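You operate a simulated robot arm through the tools that you are given. There is no shell and no other tool. Be economical: measure what you need, move in short steps, check, and stop when the job is done.

You are at the controls of a simulated two-armed robot. One attempt, no reset.

## Task
Take the black cloth and leave it on the top shelf of the tray rack. Put the one-ring yellow labelled part on the whole top of the black table. Take the striped barrel and put it on the top shelf of the tray rack. Take the brown brush and put it on the deck strip on the rack side. Take the green cloth and leave it on top of the blue plate. Fetch the pole probe and stand it on the top of the head stand. Do these in any order. Set down upright: pole probe.

The check looks at the end state, three seconds after you hand in, the way a careful person would. Anything else that was tipped, shoved, dropped, spilled or broken makes it a failure. Flat cloth is picked up by pressing the open fingertips on it (5 to 10 N) and closing them slowly along it; thin cloth reads only 2 to 8 mm in the jaws.

## Robot
Two 7-joint arms with fingered hands on one trunk, on a base that drives. Base frame: it is fixed to the floor where the robot stands at the start and does not move with it; the origin is under the middle of the robot, x ahead of it, y to its left, z up. Readings come in m, degrees, newtons and seconds.
The left shoulder is at the start at [0.07, 0.149, 1.127], the right one opposite. With the tool pointing down near the work surface each hand reaches from about 0.1 to 0.76 m from the robot's upright axis, wherever it stands, measured 20 degrees to its own side. Places, roughly: black cloth (9x7x3 cm) [0.7, 0, 0.7]; blue plate (16x12x4 cm) [0.7, -1, 0.7]; brown brush (8x4x6 cm) [0.5, -0.6, 0.7]; deck strip on the rack side [-1.6, 1, 0.8]; green cloth (8x6x3 cm) [0.6, -0.8, 0.7]; one-ring yellow labelled part [0.75, -0.25, 0.75]; pole probe [0.5, 1.25, 0.75]; striped barrel [0.75, 0, 0.75]; top of the head stand (15x14 cm) [-1.52, 0.84, 0.96]; top shelf of the tray rack [0.7, 0.2, 1.8]; whole top of the black table (22x42 cm) [-1.42, 2.98, 0.6]. Payload 3.6 kg a hand.
The TCP of each hand is the grasp point between the finger pads, 0.025 m short of the fingertips. In the tool frame z runs along the fingers and y along their closing line. The gripper opens to 0.088 m. The gripper's body begins 0.029 m behind the TCP. The gripper is a hand of 4 fingers: y runs from the thumb to the fingers, the wrist lies at [-0.013, -0.097, -0.162] in the tool frame.
Orientation is told as [roll, pitch, yaw] about the base's x, y, z axes, in that order, counted from this pose: with the fingers straight down and the wrist toward the robot, the tool's x, y and z point along [0, 1, 0], [1, 0, 0] and [0, 0, -1] of the base frame.

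## Interface
- The arms move only by the tool jog_arm. It takes "left_targets", "right_targets" or both (then of equal length, played together; a hand with none holds still); each is a list of rows, each an object (a shift or turn left out is 0) with "linear": the shift along the tool's x, y, z in units of 400 mm (1.0 is 400 mm), a list of three; "delta_rot": the turn, a rotation vector about the tool's x, y, z in units of 180 degrees (1.0 is 180 degrees), a list of three. In form: [{"linear": [dx, dy, dz], "delta_rot": [wx, wy, wz]}, ...]. A call has 1 to 20 rows; each row is the pose to reach, as a shift and turn from the pose commanded when the call began, along the tool's axes at that moment. A call with a number of a shift or a turn outside -1 to 1 is refused whole. Rows are played at 5 a second. More than 0.05 m and 8.6 degrees between two rows, and nothing of the call is played. Where a pose cannot be reached the arm comes as near as it can. A force on the tool above 40 N (or 10 N above the force at the start of the call, whichever is more), or a blocked arm, ends the call early, and 0.2 s more pass. In this call time passes only in rows, and 0.2 s behind the last. It gives the time, the measured TCP pose, the force on the tool (base axes), the opening and the grip force at its end, in the units of the frame above (readings bear some noise), with the torque about the TCP (base axes, N m) and any sound that the robot's microphone picked up.
- Cameras (640 x 400 px; columns grow to the right, rows downward): "scene" is now at [0.135, 0.0057, 1.4076]; the picture's right is [0.02, -1.00, 0.00], its down [-0.14, -0.00, -0.99] and it looks along [0.99, 0.02, -0.14] (base axes); focal length 214 px, centre (320, 200). "left" rides on the left gripper at [-0.064, -0.083, -0.098] in its tool frame; the picture's right is [-0.62, -0.37, 0.69], its down [0.71, -0.63, 0.31] and it looks along [0.32, 0.68, 0.65] (tool axes); focal length 265 px, centre (320, 200). "right" rides on the right gripper at [0.064, -0.083, -0.098] in its tool frame; the picture's right is [-0.62, 0.37, -0.69], its down [-0.71, -0.63, 0.30] and it looks along [-0.32, 0.68, 0.65] (tool axes); focal length 265 px, centre (320, 200). There is no depth. A picture from a camera that has moved, and an enlarged one, comes with that camera's place and axes in the base frame and with its lens. The place of the scene camera against the robot may be out by one fixed shift of up to 0.018 m in any direction.
- camera(camera): a new picture of that camera. The clock stands still meanwhile.
- slide_trunk(by): slides the trunk up (or, below 0, down) by that many m; the arms and the scene camera ride with it, the base frame stays. It gives what a move gives, with no picture.
- drive_base(legs): drives the robot by 1 to 6 legs, each [ahead, left, turn to the left] in m, m and degrees, along the robot's own axes; the way and the turn of a leg run together, so that a leg with both is an arc; at most 1.5 m and 180 degrees a leg. The arms and the cameras ride along, it lands a little off, and it stops where it bumps. It gives what a move gives.
- curl_fingers(index, middle, ring, thumb_bend, thumb_turn, hand): sets how far each is bent, from 0 (flat) to 1 (curled in); at 0.3 the hand is open as for a grip, at 0.7 the pads meet at the TCP. One left out holds its place. A second passes; each finger stops where it meets its share of the squeeze, and holds until it gets a number again. It is the only way to open and close the hand. It gives what a move gives, with no picture; readings hold the bend of each and the force on the fingers (four entries, about 0 where the hand has none), thumb and palm. thumb_turn goes from beside the hand (0) to across from the fingers (1), as for a grip.
- turn_head(pan, tilt): turns the head with the scene camera to pan (to the left, within 86 degrees either way) and tilt (down, from -29 to 69), counted from straight ahead of the robot. It gives what a move gives.
- zoom(camera, box): a new picture of the part [left, top, right, bottom] of that camera's present view, enlarged. The clock stands still meanwhile.
- close_job(): hands the job in; it is judged then, once.

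Work in short steps. Places have to be worked out from the pictures, the camera data and where the tool is seen: move nearer, look again, correct. Check each grasp and each placing, and mend what went wrong. You have 186 turns and 154 pictures in all, those below and enlarged ones among them. Open the grippers and draw the arms clear of the work before you hand the job in, unless the task says otherwise.

The tools are called after "Emit:" as a command line: name --argument value ..., lists and objects as JSON in quotes. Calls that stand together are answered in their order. jog_arm: Moves the arms, as the interface text tells. Its arguments: {"type":"object","properties":{"left_targets":{"type":"array"},"right_targets":{"type":"array"}},"required":[]} The other tools are called the same way: slide_trunk (by) slides the trunk up or down; curl_fingers (index, middle, ring, thumb_bend, thumb_turn, hand) moves the fingers one by one; drive_base (legs) drives the base; turn_head (pan, tilt) turns the head that bears the scene camera; camera (camera) takes a picture; zoom (camera, box) takes an enlarged picture of a part of a camera's view; close_job () hands the job in.

At the start:

```text
t: 0.0
left_eef_pos: [0.4085, 0.1273, 0.9634]
left_tcp_rot: [17.2, -0.7, 3.0]
left_force: [0.4, -1.0, -0.2]
left_ft_torque: [-0.01, -0.02, 0.01]
left_finger_gap: 0.0879
left_finger_force: 0.0
left_shape: jaw
left_bend: [0.3, 0.3, 0.3, 0.3, 0.98]
left_finger forces: [0.0, 0.0, 0.0, 0.0, 0.0, 0.0]
right_eef_pos: [0.4102, -0.2941, 1.0004]
right_tcp_rot: [-0.1, 0.1, 0.2]
right_force: [-0.9, -0.6, -0.4]
right_ft_torque: [0.03, -0.02, 0.04]
right_finger_gap: 0.0876
right_finger_force: 0.0
right_shape: jaw
right_bend: [0.3, 0.3, 0.3, 0.3, 0.98]
right_finger forces: [0.0, 0.0, 0.1, 0.0, 0.0, 0.0]
trunk travel left (down, up): [-0.617, 0.323]
robot x, y, heading: [0.0021, 0.0016, 0.1]
head pan, tilt: [1.2, 8.1]
```

scene: 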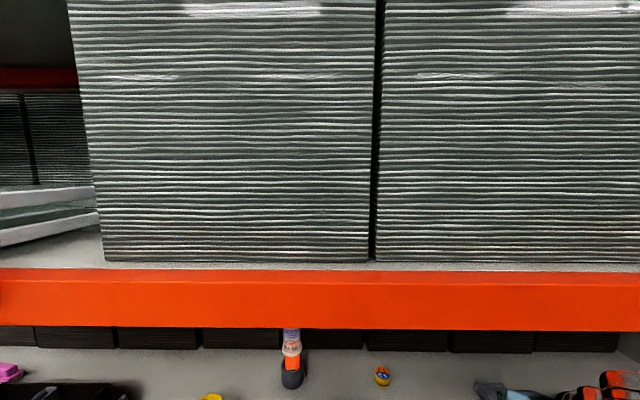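
right: 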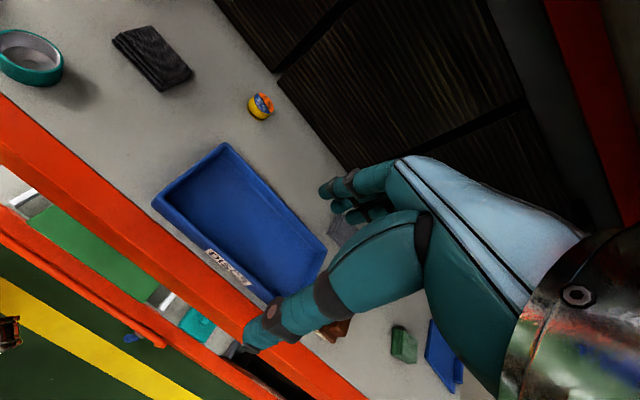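
left: 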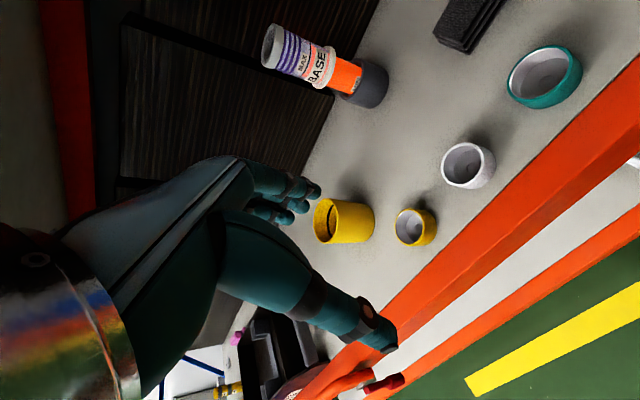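

The start pictures show the shelf ahead with the items in view. I tilt the head down to see the work surface.

Emit:
turn_head --pan 0 --tilt 45

Emit:
camera --camera "scene"

Emit:
turn_head --pan -60 --tilt 35

Emit:
camera --camera "scene"

Emit:
turn_head --pan 60 --tilt 25

Emit:
camera --camera "scene"

Emit:
turn_head --pan 0 --tilt -25

Emit:
camera --camera "scene"

```text
t: 1.0
left_eef_pos: [0.4089, 0.1291, 0.9631]
left_tcp_rot: [17.3, -0.6, 2.9]
left_force: [0.0, 0.0, 0.2]
left_ft_torque: [0.0, 0.02, -0.02]
left_finger_gap: 0.0878
left_finger_force: 0.0
left_shape: jaw
left_bend: [0.3, 0.3, 0.3, 0.3, 0.98]
left_finger forces: [0.0, 0.0, 0.1, 0.1, 0.1, 0.0]
right_eef_pos: [0.4092, -0.2953, 1.0003]
right_tcp_rot: [0.0, 0.0, 0.2]
right_force: [0.9, 0.2, -0.4]
right_ft_torque: [0.01, -0.02, 0.01]
right_finger_gap: 0.0875
right_finger_force: 0.1
right_shape: jaw
right_bend: [0.3, 0.3, 0.3, 0.3, 0.98]
right_finger forces: [0.0, 0.0, 0.0, 0.0, 0.0, 0.0]
trunk travel left (down, up): [-0.617, 0.323]
robot x, y, heading: [-0.0007, 0.0017, 0.1]
head pan, tilt: [0.0, 45.0]
```

```text
150 pictures are left
camera scene: at [0.1234, 0.0037, 1.3497], right [0.0, -1.0, 0.0], down [-0.71, 0.0, -0.71], along [0.71, 0.0, -0.71], focal length 214 px, centre (320, 200)
```

scene: 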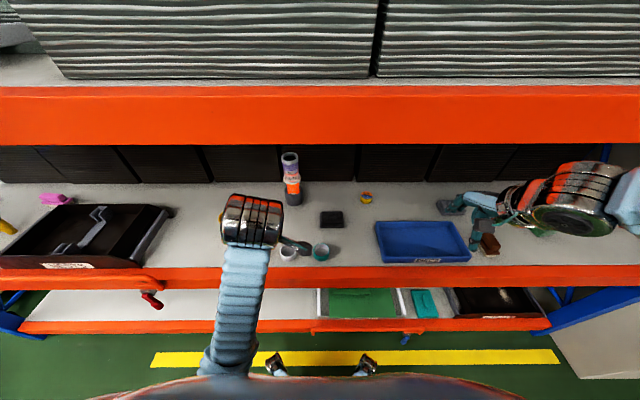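

```text
t: 2.3
left_eef_pos: [0.4091, 0.1294, 0.9633]
left_tcp_rot: [17.3, -0.6, 2.9]
left_force: [0.0, 0.3, 0.3]
left_ft_torque: [0.03, -0.02, -0.01]
left_finger_gap: 0.0878
left_finger_force: 0.0
left_shape: jaw
left_bend: [0.3, 0.3, 0.3, 0.3, 0.98]
left_finger forces: [0.0, 0.1, 0.0, 0.0, 0.0, 0.0]
right_eef_pos: [0.4091, -0.2951, 1.0]
right_tcp_rot: [-0.1, 0.2, 0.2]
right_force: [-0.6, -0.5, -0.2]
right_ft_torque: [-0.03, 0.0, 0.02]
right_finger_gap: 0.0878
right_finger_force: 0.0
right_shape: jaw
right_bend: [0.3, 0.3, 0.3, 0.3, 0.98]
right_finger forces: [0.0, 0.0, 0.1, 0.0, 0.0, 0.1]
trunk travel left (down, up): [-0.617, 0.323]
robot x, y, heading: [0.0007, 0.0017, -0.2]
head pan, tilt: [-60.0, 35.0]
```

```text
149 pictures are left
camera scene: at [0.0863, -0.0725, 1.3644], right [-0.87, -0.5, 0.0], down [-0.29, 0.5, -0.82], along [0.41, -0.71, -0.57], focal length 214 px, centre (320, 200)
```

scene: 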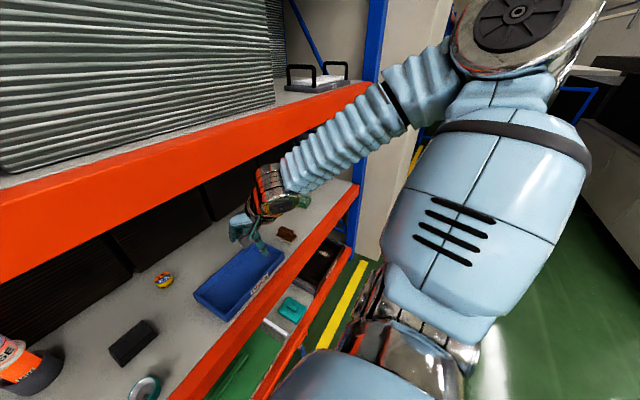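

```text
t: 4.3
left_eef_pos: [0.4087, 0.128, 0.9618]
left_tcp_rot: [17.3, -0.6, 2.9]
left_force: [0.1, -0.8, 0.0]
left_ft_torque: [-0.03, 0.0, 0.01]
left_finger_gap: 0.0876
left_finger_force: 0.1
left_shape: jaw
left_bend: [0.3, 0.3, 0.3, 0.3, 0.98]
left_finger forces: [0.0, 0.0, 0.1, 0.0, 0.0, 0.0]
right_eef_pos: [0.4096, -0.2939, 0.9986]
right_tcp_rot: [0.0, 0.1, 0.1]
right_force: [0.8, 0.2, -0.4]
right_ft_torque: [0.02, -0.01, -0.01]
right_finger_gap: 0.0874
right_finger_force: 0.1
right_shape: jaw
right_bend: [0.3, 0.3, 0.3, 0.3, 0.98]
right_finger forces: [0.1, 0.1, 0.1, 0.1, 0.1, 0.0]
trunk travel left (down, up): [-0.617, 0.323]
robot x, y, heading: [-0.0018, -0.0019, -0.1]
head pan, tilt: [60.0, 25.0]
```

```text
148 pictures are left
camera scene: at [0.0882, 0.0834, 1.3802], right [0.87, -0.5, 0.0], down [-0.21, -0.37, -0.91], along [0.45, 0.78, -0.42], focal length 214 px, centre (320, 200)
```

scene: 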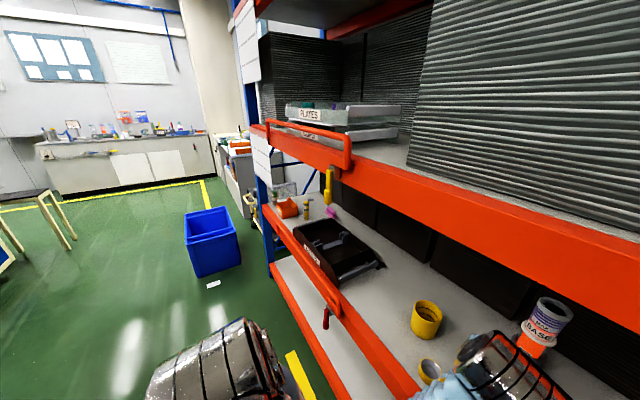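

```text
t: 5.6
left_eef_pos: [0.4084, 0.128, 0.9629]
left_tcp_rot: [17.3, -0.5, 2.9]
left_force: [0.3, 1.2, 0.3]
left_ft_torque: [-0.02, 0.03, -0.01]
left_finger_gap: 0.0878
left_finger_force: 0.0
left_shape: jaw
left_bend: [0.3, 0.3, 0.3, 0.3, 0.98]
left_finger forces: [0.1, 0.1, 0.0, 0.0, 0.0, 0.0]
right_eef_pos: [0.4098, -0.2938, 1.0]
right_tcp_rot: [0.0, 0.2, 0.2]
right_force: [0.0, 0.4, -0.7]
right_ft_torque: [0.03, -0.01, -0.01]
right_finger_gap: 0.0875
right_finger_force: 0.1
right_shape: jaw
right_bend: [0.3, 0.3, 0.3, 0.3, 0.98]
right_finger forces: [0.0, 0.0, 0.0, 0.0, 0.0, 0.0]
trunk travel left (down, up): [-0.617, 0.323]
robot x, y, heading: [0.0006, -0.0029, 0.1]
head pan, tilt: [0.0, -25.0]
```

```text
147 pictures are left
camera scene: at [0.1133, 0.0037, 1.4562], right [0.0, -1.0, 0.0], down [0.42, 0.0, -0.91], along [0.91, 0.0, 0.42], focal length 214 px, centre (320, 200)
```

scene: 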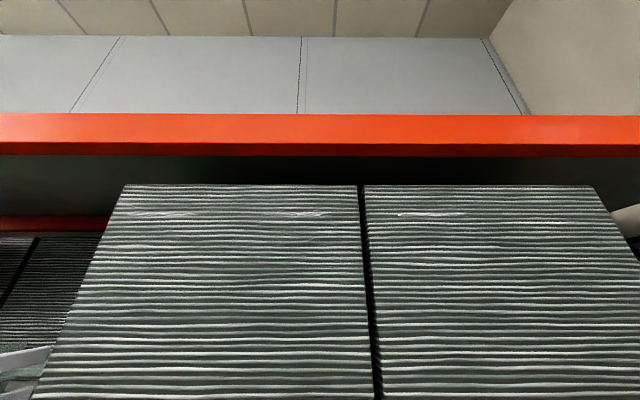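

Deck surface looks to be near z≈0.71 with front edge x≈0.46, and the shelf beam spans about z 1.15–1.245, so I will work through the gap with a lowered trunk. I back off a little, lower, and look in.

Emit:
drive_base --legs '[[-0.1, 0, 0]]'

Emit:
slide_trunk --by -0.22

Emit:
turn_head --pan 0 --tilt 30

Emit:
camera --camera "scene"

Emit:
turn_head --pan -45 --tilt 25

Emit:
camera --camera "scene"

```text
t: 7.6
left_eef_pos: [0.3106, 0.1286, 0.9624]
left_tcp_rot: [17.6, -0.5, 2.9]
left_force: [1.2, -0.2, -1.4]
left_ft_torque: [0.03, -0.01, 0.01]
left_finger_gap: 0.0876
left_finger_force: 0.1
left_shape: jaw
left_bend: [0.3, 0.3, 0.3, 0.3, 0.98]
left_finger forces: [0.0, 0.0, 0.1, 0.0, 0.0, 0.1]
right_eef_pos: [0.3115, -0.2959, 0.999]
right_tcp_rot: [0.1, 0.2, 0.2]
right_force: [0.6, 0.0, -0.6]
right_ft_torque: [0.02, 0.01, -0.02]
right_finger_gap: 0.0875
right_finger_force: 0.0
right_shape: jaw
right_bend: [0.3, 0.3, 0.3, 0.3, 0.98]
right_finger forces: [0.0, 0.0, 0.1, 0.0, 0.0, 0.1]
trunk travel left (down, up): [-0.617, 0.323]
robot x, y, heading: [-0.104, 0.003, 0.1]
head pan, tilt: [0.0, -25.0]
```

```text
t: 9.9
left_eef_pos: [0.3094, 0.1306, 0.7414]
left_tcp_rot: [17.5, -0.5, 2.9]
left_force: [-0.1, -0.4, -0.8]
left_ft_torque: [-0.01, 0.02, -0.03]
left_finger_gap: 0.0878
left_finger_force: 0.0
left_shape: jaw
left_bend: [0.3, 0.3, 0.3, 0.3, 0.98]
left_finger forces: [0.0, 0.0, 0.1, 0.0, 0.1, 0.0]
right_eef_pos: [0.3113, -0.2943, 0.7805]
right_tcp_rot: [0.1, 0.1, 0.2]
right_force: [-0.5, -0.3, -0.7]
right_ft_torque: [0.02, 0.0, 0.0]
right_finger_gap: 0.0875
right_finger_force: 0.0
right_shape: jaw
right_bend: [0.3, 0.3, 0.3, 0.3, 0.98]
right_finger forces: [0.1, 0.0, 0.1, 0.0, 0.0, 0.1]
trunk travel left (down, up): [-0.397, 0.543]
robot x, y, heading: [-0.1083, 0.0011, -0.4]
head pan, tilt: [0.0, -25.0]
```

```text
t: 11.1
left_eef_pos: [0.3094, 0.1304, 0.7423]
left_tcp_rot: [17.6, -0.5, 3.0]
left_force: [0.5, 0.6, -0.4]
left_ft_torque: [0.02, 0.01, -0.02]
left_finger_gap: 0.0874
left_finger_force: 0.0
left_shape: jaw
left_bend: [0.3, 0.3, 0.3, 0.3, 0.98]
left_finger forces: [0.1, 0.0, 0.0, 0.0, 0.1, 0.0]
right_eef_pos: [0.3109, -0.294, 0.7803]
right_tcp_rot: [0.0, 0.0, 0.3]
right_force: [0.6, -0.2, 0.4]
right_ft_torque: [0.0, -0.03, -0.03]
right_finger_gap: 0.0878
right_finger_force: 0.0
right_shape: jaw
right_bend: [0.3, 0.3, 0.3, 0.3, 0.98]
right_finger forces: [0.1, 0.0, 0.0, 0.0, 0.0, 0.0]
trunk travel left (down, up): [-0.397, 0.543]
robot x, y, heading: [-0.1029, -0.0045, 0.1]
head pan, tilt: [0.0, 30.0]
```

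```text
146 pictures are left
camera scene: at [0.0306, 0.0037, 1.1523], right [0.0, -1.0, 0.0], down [-0.5, 0.0, -0.87], along [0.87, 0.0, -0.5], focal length 214 px, centre (320, 200)
```

scene: 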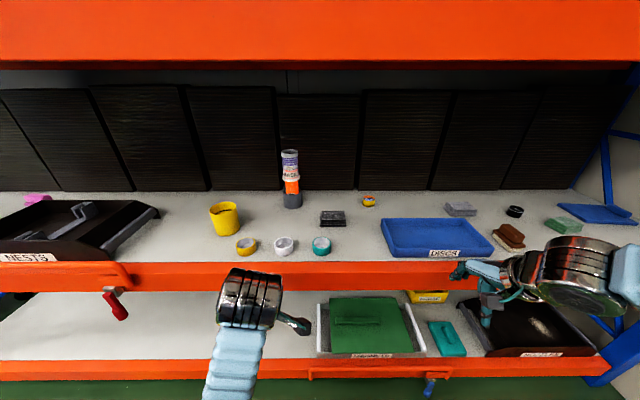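

```text
t: 12.2
left_eef_pos: [0.3091, 0.1305, 0.7423]
left_tcp_rot: [17.7, -0.6, 2.9]
left_force: [1.1, 0.3, 0.5]
left_ft_torque: [0.02, 0.02, -0.01]
left_finger_gap: 0.0876
left_finger_force: 0.0
left_shape: jaw
left_bend: [0.3, 0.3, 0.3, 0.3, 0.98]
left_finger forces: [0.0, 0.0, 0.0, 0.0, 0.1, 0.0]
right_eef_pos: [0.311, -0.2931, 0.7798]
right_tcp_rot: [0.1, 0.0, 0.1]
right_force: [-0.1, -0.4, -0.2]
right_ft_torque: [0.03, 0.02, -0.02]
right_finger_gap: 0.0877
right_finger_force: 0.0
right_shape: jaw
right_bend: [0.3, 0.3, 0.3, 0.3, 0.98]
right_finger forces: [0.1, 0.0, 0.0, 0.1, 0.0, 0.0]
trunk travel left (down, up): [-0.397, 0.543]
robot x, y, heading: [-0.104, 0.0024, 0.3]
head pan, tilt: [-45.0, 25.0]
```

```text
145 pictures are left
camera scene: at [0.0054, -0.0614, 1.1602], right [-0.71, -0.71, 0.0], down [-0.3, 0.3, -0.91], along [0.64, -0.64, -0.42], focal length 214 px, centre (320, 200)
```

scene: 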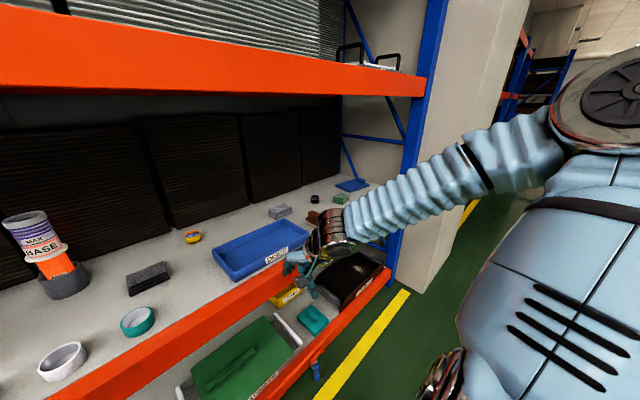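

I zoom in on the items to identify and localize them.

Emit:
turn_head --pan 0 --tilt 30

Emit:
zoom --camera "scene" --box '[190, 140, 390, 265]'

Emit:
zoom --camera "scene" --box '[430, 180, 640, 311]'

```text
t: 13.4
left_eef_pos: [0.3084, 0.1303, 0.7413]
left_tcp_rot: [17.6, -0.7, 2.9]
left_force: [0.2, -0.7, -0.1]
left_ft_torque: [0.0, -0.03, 0.04]
left_finger_gap: 0.0879
left_finger_force: 0.0
left_shape: jaw
left_bend: [0.3, 0.3, 0.3, 0.3, 0.98]
left_finger forces: [0.0, 0.0, 0.0, 0.0, 0.0, 0.0]
right_eef_pos: [0.3108, -0.2946, 0.7807]
right_tcp_rot: [0.0, 0.1, 0.2]
right_force: [0.0, 0.9, 0.5]
right_ft_torque: [0.01, -0.05, 0.0]
right_finger_gap: 0.0876
right_finger_force: 0.0
right_shape: jaw
right_bend: [0.3, 0.3, 0.3, 0.3, 0.98]
right_finger forces: [0.0, 0.0, 0.0, 0.0, 0.0, 0.1]
trunk travel left (down, up): [-0.397, 0.543]
robot x, y, heading: [-0.0981, 0.0005, 0.2]
head pan, tilt: [0.0, 30.0]
```

```text
3.20 times, centred on (290, 202) of scene
camera zoom: at [0.0306, 0.0036, 1.1522], right [0.0, -1.0, 0.0], down [-0.5, 0.0, -0.87], along [0.87, 0.0, -0.5], focal length 686 px, centre (416, 192)
```

zoom: 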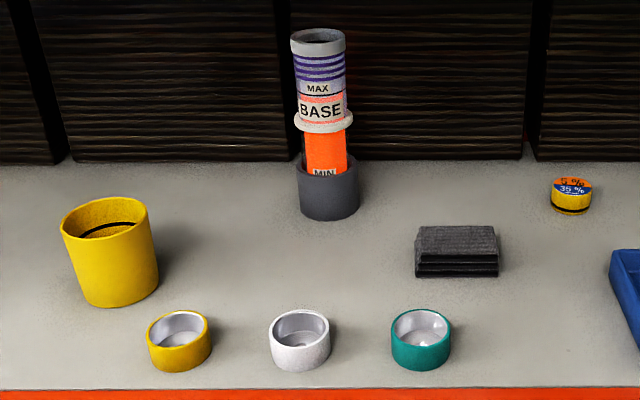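

```text
3.05 times, centred on (535, 246) of scene
camera zoom: at [0.0306, 0.0036, 1.1522], right [0.0, -1.0, 0.0], down [-0.5, 0.0, -0.87], along [0.87, 0.0, -0.5], focal length 654 px, centre (-335, 61)
```

zoom: 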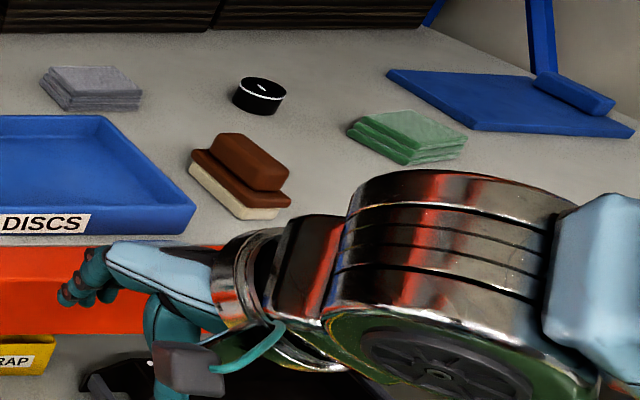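

Layout (z deck ≈0.70): barrel ≈(0.78,0.11), black cloth ≈(0.665,-0.04), yellow part ≈(0.785,-0.19), brush ≈(0.525,-0.56), green cloth ≈(0.62,-0.82), plate ≈(0.70,-1.02). I turn the left hand to a horizontal forward-pointing pose for the barrel while still clear of the rack, raising it 0.1.

Emit:
jog_arm --left_targets '[{"linear": [0.005, 0, -0.017], "delta_rot": [-0.0314, 0.0219, 0.023]}, {"linear": [0.011, 0, -0.034], "delta_rot": [-0.0629, 0.0437, 0.0461]}, {"linear": [0.016, 0, -0.051], "delta_rot": [-0.0943, 0.0656, 0.0691]}, {"linear": [0.021, 0, -0.068], "delta_rot": [-0.1257, 0.0874, 0.0922]}, {"linear": [0.027, 0, -0.085], "delta_rot": [-0.1571, 0.1093, 0.1152]}, {"linear": [0.032, 0, -0.102], "delta_rot": [-0.1886, 0.1311, 0.1383]}, {"linear": [0.037, 0, -0.119], "delta_rot": [-0.22, 0.153, 0.1613]}, {"linear": [0.043, 0, -0.136], "delta_rot": [-0.2514, 0.1749, 0.1843]}, {"linear": [0.048, 0, -0.153], "delta_rot": [-0.2829, 0.1967, 0.2074]}, {"linear": [0.054, 0, -0.17], "delta_rot": [-0.3143, 0.2186, 0.2304]}, {"linear": [0.059, 0, -0.187], "delta_rot": [-0.3457, 0.2404, 0.2535]}, {"linear": [0.064, 0, -0.204], "delta_rot": [-0.3771, 0.2623, 0.2765]}, {"linear": [0.07, 0, -0.221], "delta_rot": [-0.4086, 0.2841, 0.2996]}, {"linear": [0.075, 0, -0.238], "delta_rot": [-0.44, 0.306, 0.3226]}]'

Emit:
camera --camera "scene"

```text
t: 16.4
left_eef_pos: [0.3646, 0.1383, 0.8311]
left_tcp_rot: [90.6, 0.0, -90.4]
left_force: [0.2, -0.2, 0.7]
left_ft_torque: [0.01, 0.0, -0.04]
left_finger_gap: 0.0877
left_finger_force: 0.1
left_shape: jaw
left_bend: [0.3, 0.3, 0.3, 0.3, 0.98]
left_finger forces: [0.1, 0.1, 0.0, 0.0, 0.0, 0.1]
left hand out of reach, approached as far as the arm can: row 3, 4, 5, 6, 7, 8, 9, 10, 11, 12, 13, 14
right_eef_pos: [0.3111, -0.2939, 0.7808]
right_tcp_rot: [0.2, 0.1, 0.3]
right_force: [-0.4, 0.2, -0.2]
right_ft_torque: [0.01, 0.01, -0.02]
right_finger_gap: 0.0878
right_finger_force: 0.1
right_shape: jaw
right_bend: [0.3, 0.3, 0.3, 0.3, 0.98]
right_finger forces: [0.0, 0.0, 0.1, 0.0, 0.1, 0.0]
trunk travel left (down, up): [-0.397, 0.543]
robot x, y, heading: [-0.1002, -0.0009, -0.2]
head pan, tilt: [0.0, 30.0]
```

```text
142 pictures are left
camera scene: at [0.0304, 0.0034, 1.1522], right [0.0, -1.0, 0.0], down [-0.5, 0.0, -0.87], along [0.87, 0.0, -0.5], focal length 214 px, centre (320, 200)
```

scene: 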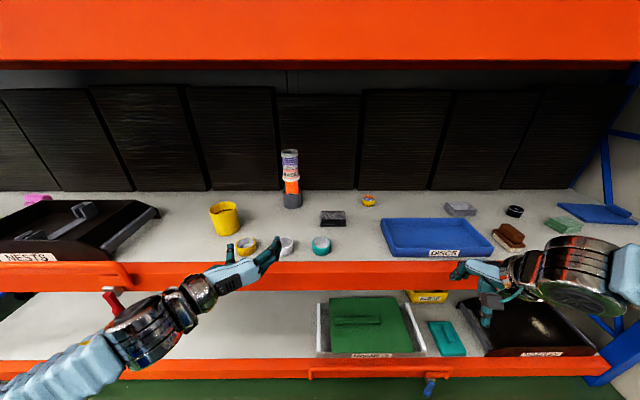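

The left hand is horizontal now, but its elbow hangs low. I raise the trunk 0.2 and bring the hands back down so that forearms come in from above the deck edge.

Emit:
slide_trunk --by 0.2

Emit:
jog_arm --left_targets '[{"linear": [-0.1, 0, 0]}, {"linear": [-0.2, 0, 0]}, {"linear": [-0.3, 0, 0]}, {"linear": [-0.4, 0, 0]}, {"linear": [-0.5, 0, 0]}]' --right_targets '[{"linear": [0, 0, 0.06]}, {"linear": [0, 0, 0.12]}, {"linear": [0, 0, 0.18]}, {"linear": [0, 0, 0.24]}, {"linear": [0, 0, 0.3]}]'

Emit:
turn_head --pan 20 --tilt 50

Emit:
camera --camera "scene"

```text
t: 18.5
left_eef_pos: [0.3662, 0.1395, 1.0323]
left_tcp_rot: [90.6, 0.1, -90.2]
left_force: [0.1, -0.6, -0.3]
left_ft_torque: [0.0, -0.03, 0.02]
left_finger_gap: 0.0879
left_finger_force: 0.0
left_shape: jaw
left_bend: [0.3, 0.3, 0.3, 0.3, 0.98]
left_finger forces: [0.0, 0.0, 0.1, 0.0, 0.1, 0.0]
right_eef_pos: [0.3106, -0.294, 0.9783]
right_tcp_rot: [0.0, 0.1, 0.1]
right_force: [-0.6, -1.0, 0.3]
right_ft_torque: [0.0, -0.02, 0.01]
right_finger_gap: 0.0878
right_finger_force: 0.2
right_shape: jaw
right_bend: [0.3, 0.3, 0.3, 0.3, 0.98]
right_finger forces: [0.0, 0.0, 0.1, 0.0, 0.1, 0.0]
trunk travel left (down, up): [-0.597, 0.343]
robot x, y, heading: [-0.1014, -0.0004, 0.1]
head pan, tilt: [0.0, 30.0]
```

```text
t: 19.7
left_eef_pos: [0.3693, 0.1396, 0.8318]
left_tcp_rot: [90.7, 0.1, -90.2]
left_force: [0.2, -0.4, -0.5]
left_ft_torque: [-0.01, 0.02, 0.03]
left_finger_gap: 0.0877
left_finger_force: 0.0
left_shape: jaw
left_bend: [0.3, 0.3, 0.3, 0.3, 0.98]
left_finger forces: [0.0, 0.0, 0.0, 0.1, 0.1, 0.0]
right_eef_pos: [0.3088, -0.2965, 0.8588]
right_tcp_rot: [0.0, 0.0, 0.2]
right_force: [-0.6, -0.4, 0.3]
right_ft_torque: [0.01, -0.01, -0.01]
right_finger_gap: 0.0877
right_finger_force: 0.1
right_shape: jaw
right_bend: [0.3, 0.3, 0.3, 0.3, 0.98]
right_finger forces: [0.0, 0.0, 0.0, 0.0, 0.1, 0.1]
trunk travel left (down, up): [-0.597, 0.343]
robot x, y, heading: [-0.1013, -0.0013, -0.2]
head pan, tilt: [0.0, 30.0]
```

```text
t: 20.6
left_eef_pos: [0.3686, 0.141, 0.8349]
left_tcp_rot: [90.6, 0.2, -90.2]
left_force: [0.4, 1.2, -0.2]
left_ft_torque: [0.01, -0.02, 0.0]
left_finger_gap: 0.0876
left_finger_force: 0.1
left_shape: jaw
left_bend: [0.3, 0.3, 0.3, 0.3, 0.98]
left_finger forces: [0.1, 0.1, 0.1, 0.1, 0.0, 0.0]
right_eef_pos: [0.3113, -0.2948, 0.8598]
right_tcp_rot: [0.0, 0.2, 0.2]
right_force: [-0.5, 0.8, 0.0]
right_ft_torque: [0.0, -0.01, -0.02]
right_finger_gap: 0.0873
right_finger_force: 0.2
right_shape: jaw
right_bend: [0.3, 0.3, 0.3, 0.3, 0.98]
right_finger forces: [0.1, 0.1, 0.0, 0.0, 0.0, 0.0]
trunk travel left (down, up): [-0.597, 0.343]
robot x, y, heading: [-0.1023, 0.0005, -0.1]
head pan, tilt: [20.0, 50.0]
```

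```text
141 pictures are left
camera scene: at [0.0125, 0.03, 1.3227], right [0.34, -0.94, 0.0], down [-0.72, -0.26, -0.64], along [0.6, 0.22, -0.77], focal length 214 px, centre (320, 200)
```

scene: 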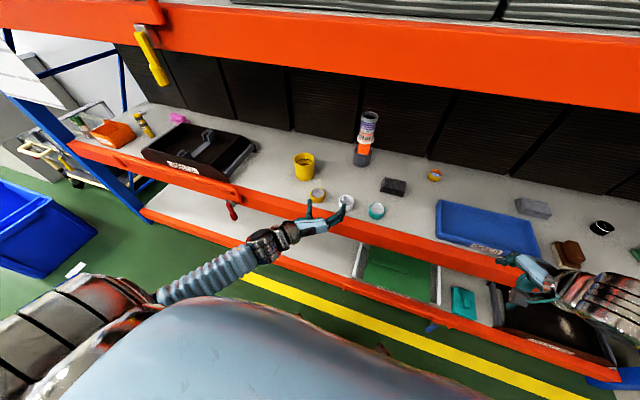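

Elbow now looks acceptable and hands are above deck level. I drive forward 0.2 and look with both hand cameras.

Emit:
drive_base --legs '[[0.2, 0, 0]]'

Emit:
camera --camera "left"

Emit:
camera --camera "right"

Emit:
camera --camera "scene"

```text
t: 23.7
left_eef_pos: [0.566, 0.1412, 0.8326]
left_tcp_rot: [90.6, 0.0, -90.3]
left_force: [-0.7, 0.0, 0.1]
left_ft_torque: [0.0, 0.0, 0.02]
left_finger_gap: 0.0875
left_finger_force: 0.0
left_shape: jaw
left_bend: [0.3, 0.3, 0.3, 0.3, 0.98]
left_finger forces: [0.1, 0.0, 0.0, 0.0, 0.0, 0.0]
right_eef_pos: [0.507, -0.2947, 0.8601]
right_tcp_rot: [-0.1, 0.1, 0.2]
right_force: [0.0, 0.4, 1.0]
right_ft_torque: [0.02, 0.0, -0.03]
right_finger_gap: 0.0876
right_finger_force: 0.1
right_shape: jaw
right_bend: [0.3, 0.3, 0.3, 0.3, 0.98]
right_finger forces: [0.0, 0.0, 0.0, 0.0, 0.0, 0.0]
trunk travel left (down, up): [-0.597, 0.343]
robot x, y, heading: [0.0949, 0.0034, 0.0]
head pan, tilt: [20.0, 50.0]
```

```text
140 pictures are left
camera left: at [0.4677, 0.2248, 0.7672], right [0.7, 0.37, -0.61], down [0.3, 0.63, 0.72], along [0.65, -0.69, 0.33], focal length 265 px, centre (320, 200)
```

left: 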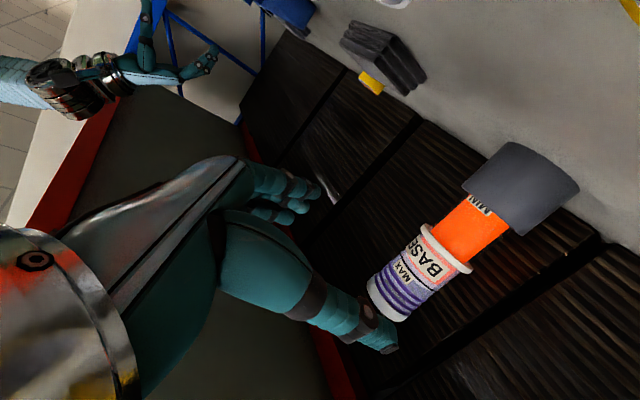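

```text
139 pictures are left
camera right: at [0.423, -0.2306, 0.9596], right [0.37, -0.62, 0.69], down [-0.63, -0.72, -0.3], along [0.68, -0.32, -0.65], focal length 265 px, centre (320, 200)
```

right: 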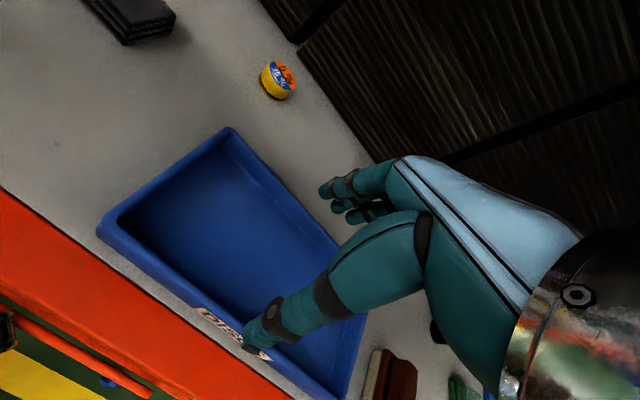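

```text
138 pictures are left
camera scene: at [0.2116, 0.0301, 1.3228], right [0.34, -0.94, 0.0], down [-0.72, -0.26, -0.64], along [0.6, 0.22, -0.77], focal length 214 px, centre (320, 200)
```

scene: 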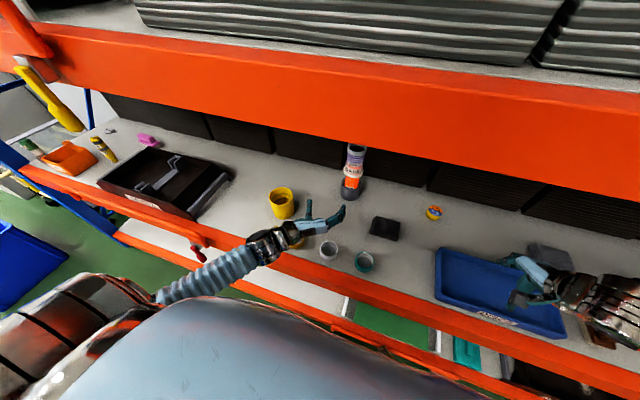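

The left camera ray puts the orange band at about (0.78,0.107,0.787). I widen the left hand to see how much clearance I get.

Emit:
curl_fingers --hand "left" --index 0.15 --middle 0.15 --ring 0.15 --thumb_bend 0.2

Emit:
camera --camera "left"

```text
t: 24.7
left_eef_pos: [0.5678, 0.1412, 0.833]
left_tcp_rot: [90.6, 0.1, -90.2]
left_force: [-0.6, 0.9, 0.3]
left_ft_torque: [0.03, -0.01, 0.0]
left_finger_gap: 0.1088
left_finger_force: 0.1
left_shape: fingers
left_bend: [0.15, 0.15, 0.15, 0.2, 0.98]
left_finger forces: [0.1, 0.0, 0.0, 0.0, 0.0, 0.1]
right_eef_pos: [0.5083, -0.295, 0.8589]
right_tcp_rot: [0.0, 0.2, 0.3]
right_force: [0.6, -0.1, 0.3]
right_ft_torque: [0.01, 0.02, 0.03]
right_finger_gap: 0.0876
right_finger_force: 0.0
right_shape: jaw
right_bend: [0.3, 0.3, 0.3, 0.3, 0.98]
right_finger forces: [0.1, 0.0, 0.0, 0.1, 0.0, 0.0]
trunk travel left (down, up): [-0.597, 0.343]
robot x, y, heading: [0.0973, 0.0029, 0.1]
head pan, tilt: [20.0, 50.0]
```

```text
137 pictures are left
camera left: at [0.4682, 0.225, 0.7669], right [0.7, 0.37, -0.61], down [0.3, 0.63, 0.72], along [0.65, -0.69, 0.33], focal length 265 px, centre (320, 200)
```

left: 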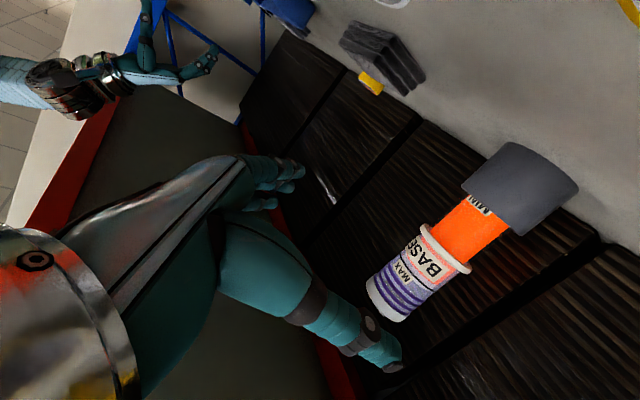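

Opening is 0.109 m now, good. I tilt the hand 15° down so the wrist clears the cups, align laterally with the barrel and drop to z≈0.80.

Emit:
jog_arm --left_targets '[{"linear": [-0.03, 0.03, 0], "delta_rot": [0, -0.03, 0]}, {"linear": [-0.06, 0.06, 0.02], "delta_rot": [0, -0.06, 0]}, {"linear": [-0.08, 0.085, 0.05], "delta_rot": [0, -0.083, 0]}]'

Emit:
camera --camera "left"

Emit:
camera --camera "scene"

```text
t: 25.5
left_eef_pos: [0.5866, 0.1072, 0.8003]
left_tcp_rot: [75.5, 0.0, -90.1]
left_force: [0.3, -1.1, 0.3]
left_ft_torque: [-0.01, 0.01, -0.02]
left_finger_gap: 0.1085
left_finger_force: 0.1
left_shape: fingers
left_bend: [0.15, 0.15, 0.15, 0.2, 0.98]
left_finger forces: [0.1, 0.0, 0.1, 0.1, 0.1, 0.0]
right_eef_pos: [0.5082, -0.2956, 0.8594]
right_tcp_rot: [0.0, 0.1, 0.3]
right_force: [0.7, -0.1, 0.0]
right_ft_torque: [-0.04, -0.01, 0.0]
right_finger_gap: 0.0877
right_finger_force: 0.1
right_shape: jaw
right_bend: [0.3, 0.3, 0.3, 0.3, 0.98]
right_finger forces: [0.0, 0.1, 0.1, 0.0, 0.1, 0.0]
trunk travel left (down, up): [-0.597, 0.343]
robot x, y, heading: [0.0934, -0.001, -0.0]
head pan, tilt: [20.0, 50.0]
```

```text
136 pictures are left
camera left: at [0.4746, 0.1907, 0.7606], right [0.52, 0.37, -0.77], down [0.47, 0.63, 0.62], along [0.71, -0.69, 0.15], focal length 265 px, centre (320, 200)
```

left: 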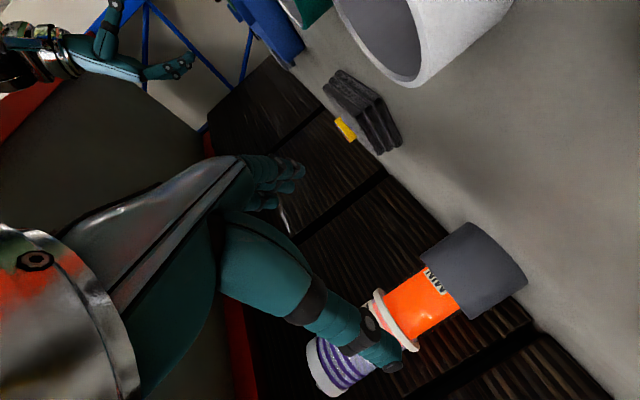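

```text
135 pictures are left
camera scene: at [0.2132, 0.0301, 1.3226], right [0.34, -0.94, 0.0], down [-0.72, -0.26, -0.64], along [0.6, 0.22, -0.77], focal length 214 px, centre (320, 200)
```

scene: 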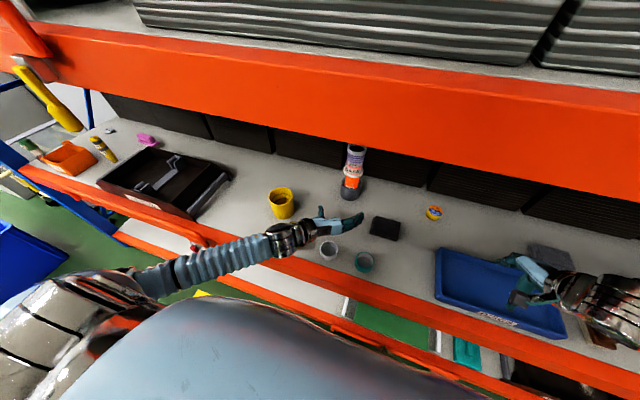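

Ray check again gives barrel centre ≈(0.783,0.103). I advance 0.18 m straight ahead so the barrel goes between thumb and fingers.

Emit:
jog_arm --left_targets '[{"linear": [0.0233, 0.002, 0.087]}, {"linear": [0.0466, 0.004, 0.174]}, {"linear": [0.07, 0.006, 0.261]}, {"linear": [0.0932, 0.008, 0.348]}, {"linear": [0.105, 0.008, 0.392]}, {"linear": [0.1165, 0.008, 0.435]}]'

Emit:
camera --camera "left"

Emit:
zoom --camera "scene" --box '[240, 130, 480, 280]'

```text
t: 26.9
left_eef_pos: [0.7688, 0.1023, 0.8016]
left_tcp_rot: [75.5, 0.1, -90.2]
left_force: [0.7, -0.5, 0.7]
left_ft_torque: [0.0, 0.0, 0.01]
left_finger_gap: 0.1088
left_finger_force: 0.0
left_shape: fingers
left_bend: [0.15, 0.15, 0.15, 0.2, 0.98]
left_finger forces: [0.0, 0.0, 0.0, 0.0, 0.1, 0.0]
right_eef_pos: [0.509, -0.2949, 0.8585]
right_tcp_rot: [0.1, 0.2, 0.4]
right_force: [-0.2, 0.0, 0.3]
right_ft_torque: [-0.01, 0.0, -0.02]
right_finger_gap: 0.088
right_finger_force: 0.0
right_shape: jaw
right_bend: [0.3, 0.3, 0.3, 0.3, 0.98]
right_finger forces: [0.0, 0.0, 0.0, 0.0, 0.0, 0.0]
trunk travel left (down, up): [-0.597, 0.343]
robot x, y, heading: [0.1008, 0.0006, 0.1]
head pan, tilt: [20.0, 50.0]
```

```text
134 pictures are left
camera left: at [0.6566, 0.1869, 0.7633], right [0.52, 0.37, -0.77], down [0.47, 0.63, 0.62], along [0.71, -0.69, 0.15], focal length 265 px, centre (320, 200)
```

left: 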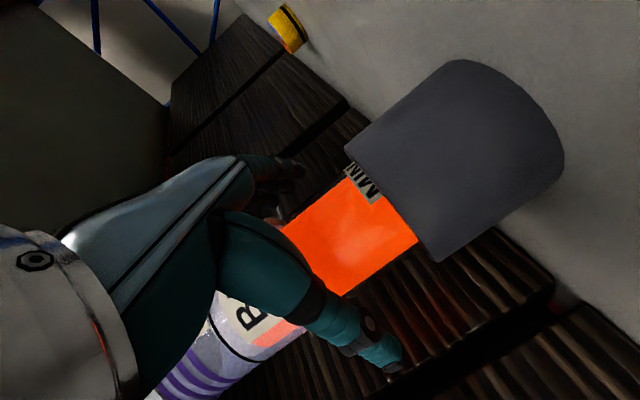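

```text
2.67 times, centred on (360, 205) of scene
camera zoom: at [0.2135, 0.0299, 1.3226], right [0.34, -0.94, 0.0], down [-0.72, -0.26, -0.64], along [0.6, 0.22, -0.77], focal length 572 px, centre (213, 187)
```

zoom: 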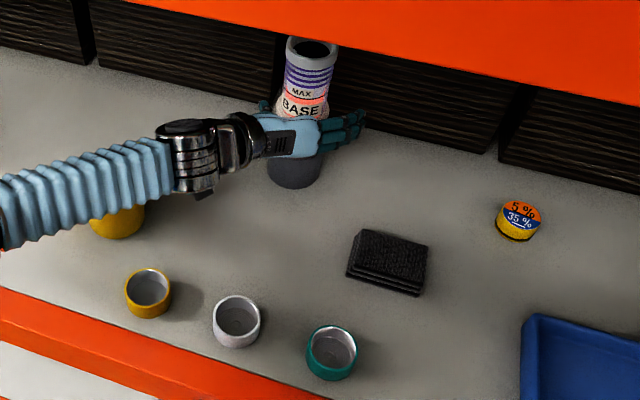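

The barrel sits between thumb and fingers at the orange band. I close the hand.

Emit:
curl_fingers --hand "left" --index 0.7 --middle 0.7 --ring 0.7 --thumb_bend 0.7

Emit:
camera --camera "left"

```text
t: 27.9
left_eef_pos: [0.7674, 0.1031, 0.8042]
left_tcp_rot: [75.7, 0.0, -90.1]
left_force: [0.7, -0.3, 4.8]
left_ft_torque: [0.18, 0.0, -0.03]
left_finger_gap: 0.0467
left_finger_force: 25.2
left_shape: fingers
left_bend: [0.52, 0.6, 0.53, 0.49, 0.96]
left_finger forces: [9.2, 7.3, 8.2, 0.1, 24.9, 0.1]
right_eef_pos: [0.5077, -0.2948, 0.86]
right_tcp_rot: [0.1, 0.1, 0.3]
right_force: [-0.9, -0.4, -0.9]
right_ft_torque: [0.02, 0.01, 0.0]
right_finger_gap: 0.0878
right_finger_force: 0.1
right_shape: jaw
right_bend: [0.3, 0.3, 0.3, 0.3, 0.98]
right_finger forces: [0.0, 0.1, 0.0, 0.0, 0.0, 0.1]
trunk travel left (down, up): [-0.597, 0.343]
robot x, y, heading: [0.0953, 0.0004, -0.0]
head pan, tilt: [20.0, 50.0]
```

```text
132 pictures are left
camera left: at [0.6558, 0.1866, 0.7649], right [0.52, 0.37, -0.77], down [0.47, 0.63, 0.62], along [0.71, -0.69, 0.15], focal length 265 px, centre (320, 200)
```

left: 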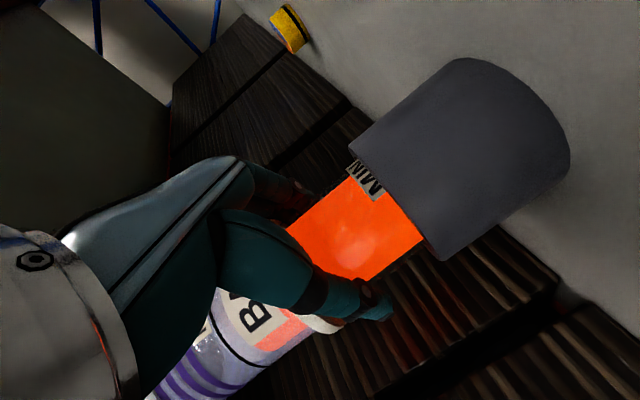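

Grip holds 25 N. I lift 5 cm and check whether the whole barrel comes.

Emit:
jog_arm --left_targets '[{"linear": [0.04, 0, -0.011]}, {"linear": [0.08, 0, -0.021]}, {"linear": [0.121, 0, -0.032]}]'

Emit:
zoom --camera "scene" --box '[240, 130, 480, 280]'

Emit:
camera --camera "left"

```text
t: 28.7
left_eef_pos: [0.7675, 0.1045, 0.8534]
left_tcp_rot: [75.7, 0.1, -90.1]
left_force: [-0.2, 1.9, -2.4]
left_ft_torque: [0.22, 0.04, 0.05]
left_finger_gap: 0.0466
left_finger_force: 24.5
left_shape: fingers
left_bend: [0.52, 0.61, 0.55, 0.49, 0.94]
left_finger forces: [8.6, 7.3, 7.0, 0.0, 25.9, 0.0]
right_eef_pos: [0.5095, -0.296, 0.859]
right_tcp_rot: [0.0, 0.2, 0.2]
right_force: [0.5, 0.1, 0.1]
right_ft_torque: [-0.04, 0.01, 0.04]
right_finger_gap: 0.0877
right_finger_force: 0.1
right_shape: jaw
right_bend: [0.3, 0.3, 0.3, 0.3, 0.98]
right_finger forces: [0.0, 0.0, 0.0, 0.0, 0.0, 0.1]
trunk travel left (down, up): [-0.597, 0.343]
robot x, y, heading: [0.0974, 0.0022, 0.0]
head pan, tilt: [20.0, 50.0]
```

```text
2.67 times, centred on (360, 205) of scene
camera zoom: at [0.2134, 0.0311, 1.3225], right [0.34, -0.94, 0.0], down [-0.72, -0.26, -0.64], along [0.6, 0.22, -0.77], focal length 572 px, centre (213, 187)
```

zoom: 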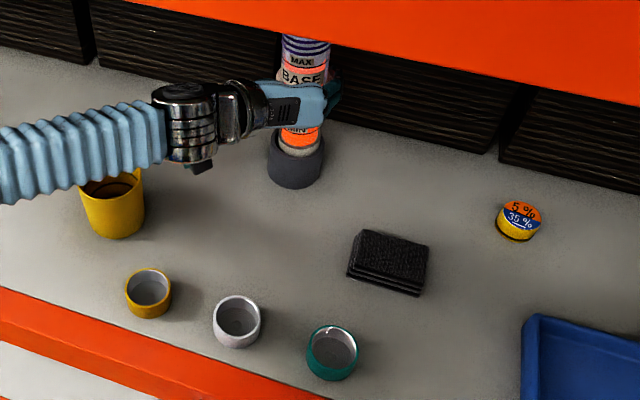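

```text
130 pictures are left
camera left: at [0.6556, 0.1881, 0.8133], right [0.52, 0.37, -0.77], down [0.47, 0.63, 0.62], along [0.71, -0.68, 0.15], focal length 265 px, centre (320, 200)
```

left: 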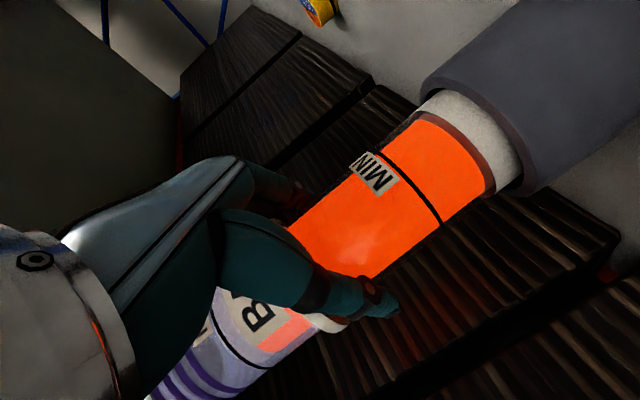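

The barrel slides out of its grey holder, so the holder stays. I lift further to clear it and then draw back and left.

Emit:
jog_arm --left_targets '[{"linear": [0.06, 0, -0.016]}, {"linear": [0.121, 0, -0.032]}, {"linear": [0.17, 0, -0.045]}, {"linear": [0.146, 0, -0.136]}, {"linear": [0.122, 0, -0.226]}, {"linear": [0.097, -0.05, -0.3]}, {"linear": [0.073, -0.12, -0.36]}, {"linear": [0.055, -0.2, -0.42]}, {"linear": [0.041, -0.25, -0.48]}]'

Emit:
turn_head --pan 0 --tilt 50

Emit:
camera --camera "scene"

```text
t: 30.7
left_eef_pos: [0.586, 0.202, 0.9169]
left_tcp_rot: [75.6, 0.0, -90.4]
left_force: [-5.0, -0.8, -13.5]
left_ft_torque: [-0.22, -0.38, 0.12]
left_finger_gap: 0.0467
left_finger_force: 22.9
left_shape: fingers
left_bend: [0.52, 0.62, 0.56, 0.49, 0.91]
left_finger forces: [10.0, 5.8, 5.6, 0.0, 23.9, 0.0]
right_eef_pos: [0.5082, -0.2952, 0.8604]
right_tcp_rot: [0.1, 0.0, 0.4]
right_force: [0.1, 0.0, -0.2]
right_ft_torque: [0.02, 0.01, -0.04]
right_finger_gap: 0.0879
right_finger_force: 0.0
right_shape: jaw
right_bend: [0.3, 0.3, 0.3, 0.3, 0.98]
right_finger forces: [0.0, 0.0, 0.0, 0.0, 0.0, 0.0]
trunk travel left (down, up): [-0.597, 0.343]
robot x, y, heading: [0.0948, 0.0021, 0.2]
head pan, tilt: [20.0, 50.0]
```

```text
t: 31.5
left_eef_pos: [0.5906, 0.2028, 0.9245]
left_tcp_rot: [76.7, 0.0, -90.2]
left_force: [-0.4, -0.8, -3.9]
left_ft_torque: [-0.04, 0.03, -0.01]
left_finger_gap: 0.0466
left_finger_force: 23.8
left_shape: fingers
left_bend: [0.52, 0.62, 0.56, 0.49, 0.92]
left_finger forces: [10.0, 6.4, 6.9, 0.0, 24.1, 0.0]
right_eef_pos: [0.508, -0.2943, 0.8595]
right_tcp_rot: [0.0, 0.2, 0.3]
right_force: [0.3, -0.2, 0.3]
right_ft_torque: [0.01, -0.02, 0.01]
right_finger_gap: 0.0876
right_finger_force: 0.1
right_shape: jaw
right_bend: [0.3, 0.3, 0.3, 0.3, 0.98]
right_finger forces: [0.0, 0.0, 0.1, 0.0, 0.1, 0.1]
trunk travel left (down, up): [-0.597, 0.343]
robot x, y, heading: [0.0959, 0.001, 0.2]
head pan, tilt: [0.0, 50.0]
```

```text
129 pictures are left
camera scene: at [0.2181, 0.0047, 1.3226], right [0.0, -1.0, 0.0], down [-0.77, 0.0, -0.64], along [0.64, 0.0, -0.77], focal length 214 px, centre (320, 200)
```

scene: 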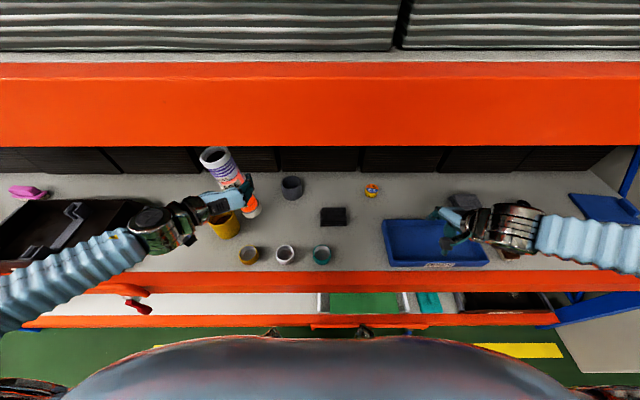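

Force blipped at the end; I zoom to check the barrel and the yellow cup.

Emit:
zoom --camera "scene" --box '[130, 130, 370, 280]'

Emit:
camera --camera "left"

```text
2.67 times, centred on (250, 205) of scene
camera zoom: at [0.2181, 0.0047, 1.3226], right [0.0, -1.0, 0.0], down [-0.77, 0.0, -0.64], along [0.64, 0.0, -0.77], focal length 572 px, centre (507, 187)
```

zoom: 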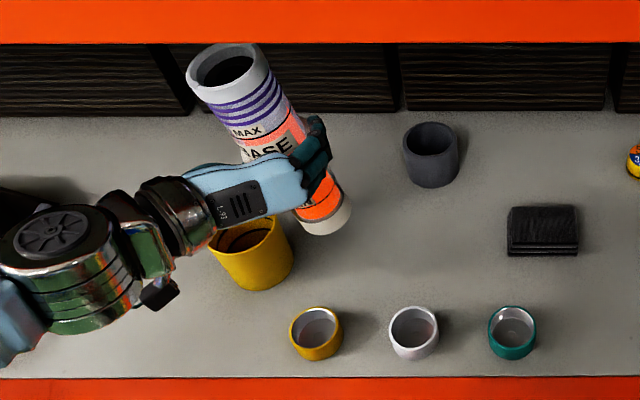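

```text
127 pictures are left
camera left: at [0.4797, 0.2875, 0.8827], right [0.53, 0.37, -0.76], down [0.46, 0.63, 0.63], along [0.71, -0.69, 0.17], focal length 265 px, centre (320, 200)
```

left: 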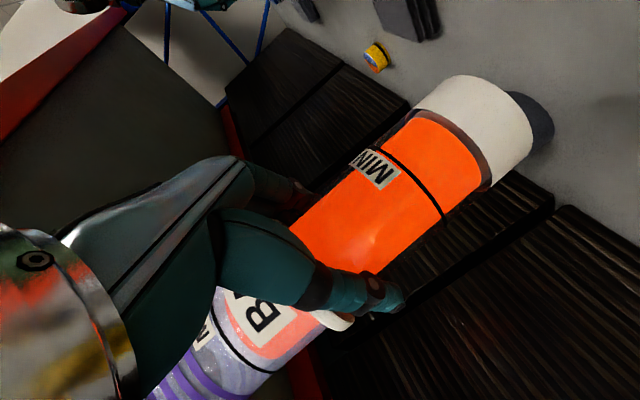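

Barrel is held fine and the cups are undisturbed. Now the right hand goes above the black cloth near (0.65,-0.04).

Emit:
jog_arm --right_targets '[{"linear": [0.09, 0.05, 0]}, {"linear": [0.18, 0.1, 0]}, {"linear": [0.27, 0.15, 0]}, {"linear": [0.36, 0.2, 0]}, {"linear": [0.45, 0.25, 0]}, {"linear": [0.54, 0.3, 0]}, {"linear": [0.63, 0.35, 0]}]'

Emit:
camera --camera "right"

Emit:
zoom --camera "scene" --box '[240, 130, 480, 280]'

```text
t: 33.1
left_eef_pos: [0.5884, 0.2049, 0.9155]
left_tcp_rot: [75.6, 0.0, -90.1]
left_force: [-0.9, 0.2, -2.9]
left_ft_torque: [-0.03, 0.01, 0.01]
left_finger_gap: 0.0468
left_finger_force: 24.0
left_shape: fingers
left_bend: [0.52, 0.62, 0.56, 0.49, 0.92]
left_finger forces: [10.1, 6.3, 6.9, 0.0, 24.1, 0.0]
right_eef_pos: [0.6507, -0.0408, 0.8591]
right_tcp_rot: [-0.1, 0.2, 0.4]
right_force: [0.6, 0.2, 0.0]
right_ft_torque: [-0.01, -0.01, 0.0]
right_finger_gap: 0.0879
right_finger_force: 0.1
right_shape: jaw
right_bend: [0.3, 0.3, 0.3, 0.3, 0.98]
right_finger forces: [0.0, 0.0, 0.0, 0.1, 0.0, 0.1]
trunk travel left (down, up): [-0.597, 0.343]
robot x, y, heading: [0.0989, 0.0015, 0.2]
head pan, tilt: [0.0, 50.0]
```

```text
126 pictures are left
camera right: at [0.5662, 0.0239, 0.9583], right [0.37, -0.62, 0.69], down [-0.63, -0.72, -0.3], along [0.68, -0.32, -0.65], focal length 265 px, centre (320, 200)
```

right: 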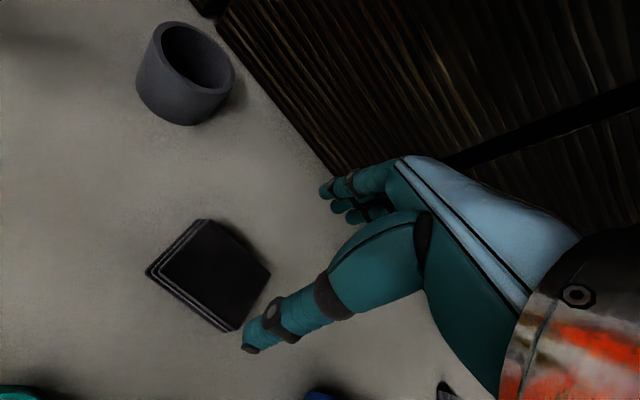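

```text
2.67 times, centred on (360, 205) of scene
camera zoom: at [0.2183, 0.0056, 1.3225], right [0.0, -1.0, 0.0], down [-0.77, 0.0, -0.64], along [0.64, 0.0, -0.77], focal length 572 px, centre (213, 187)
```

zoom: 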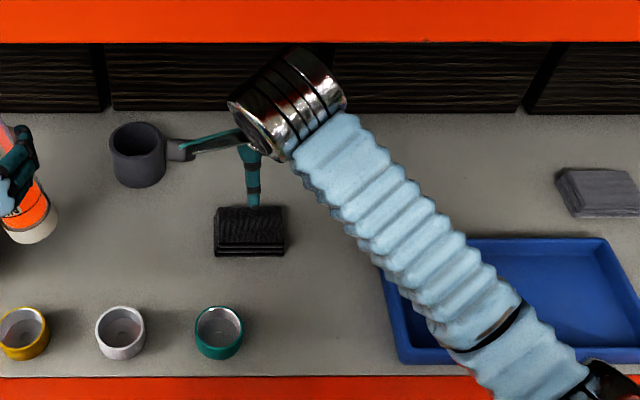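

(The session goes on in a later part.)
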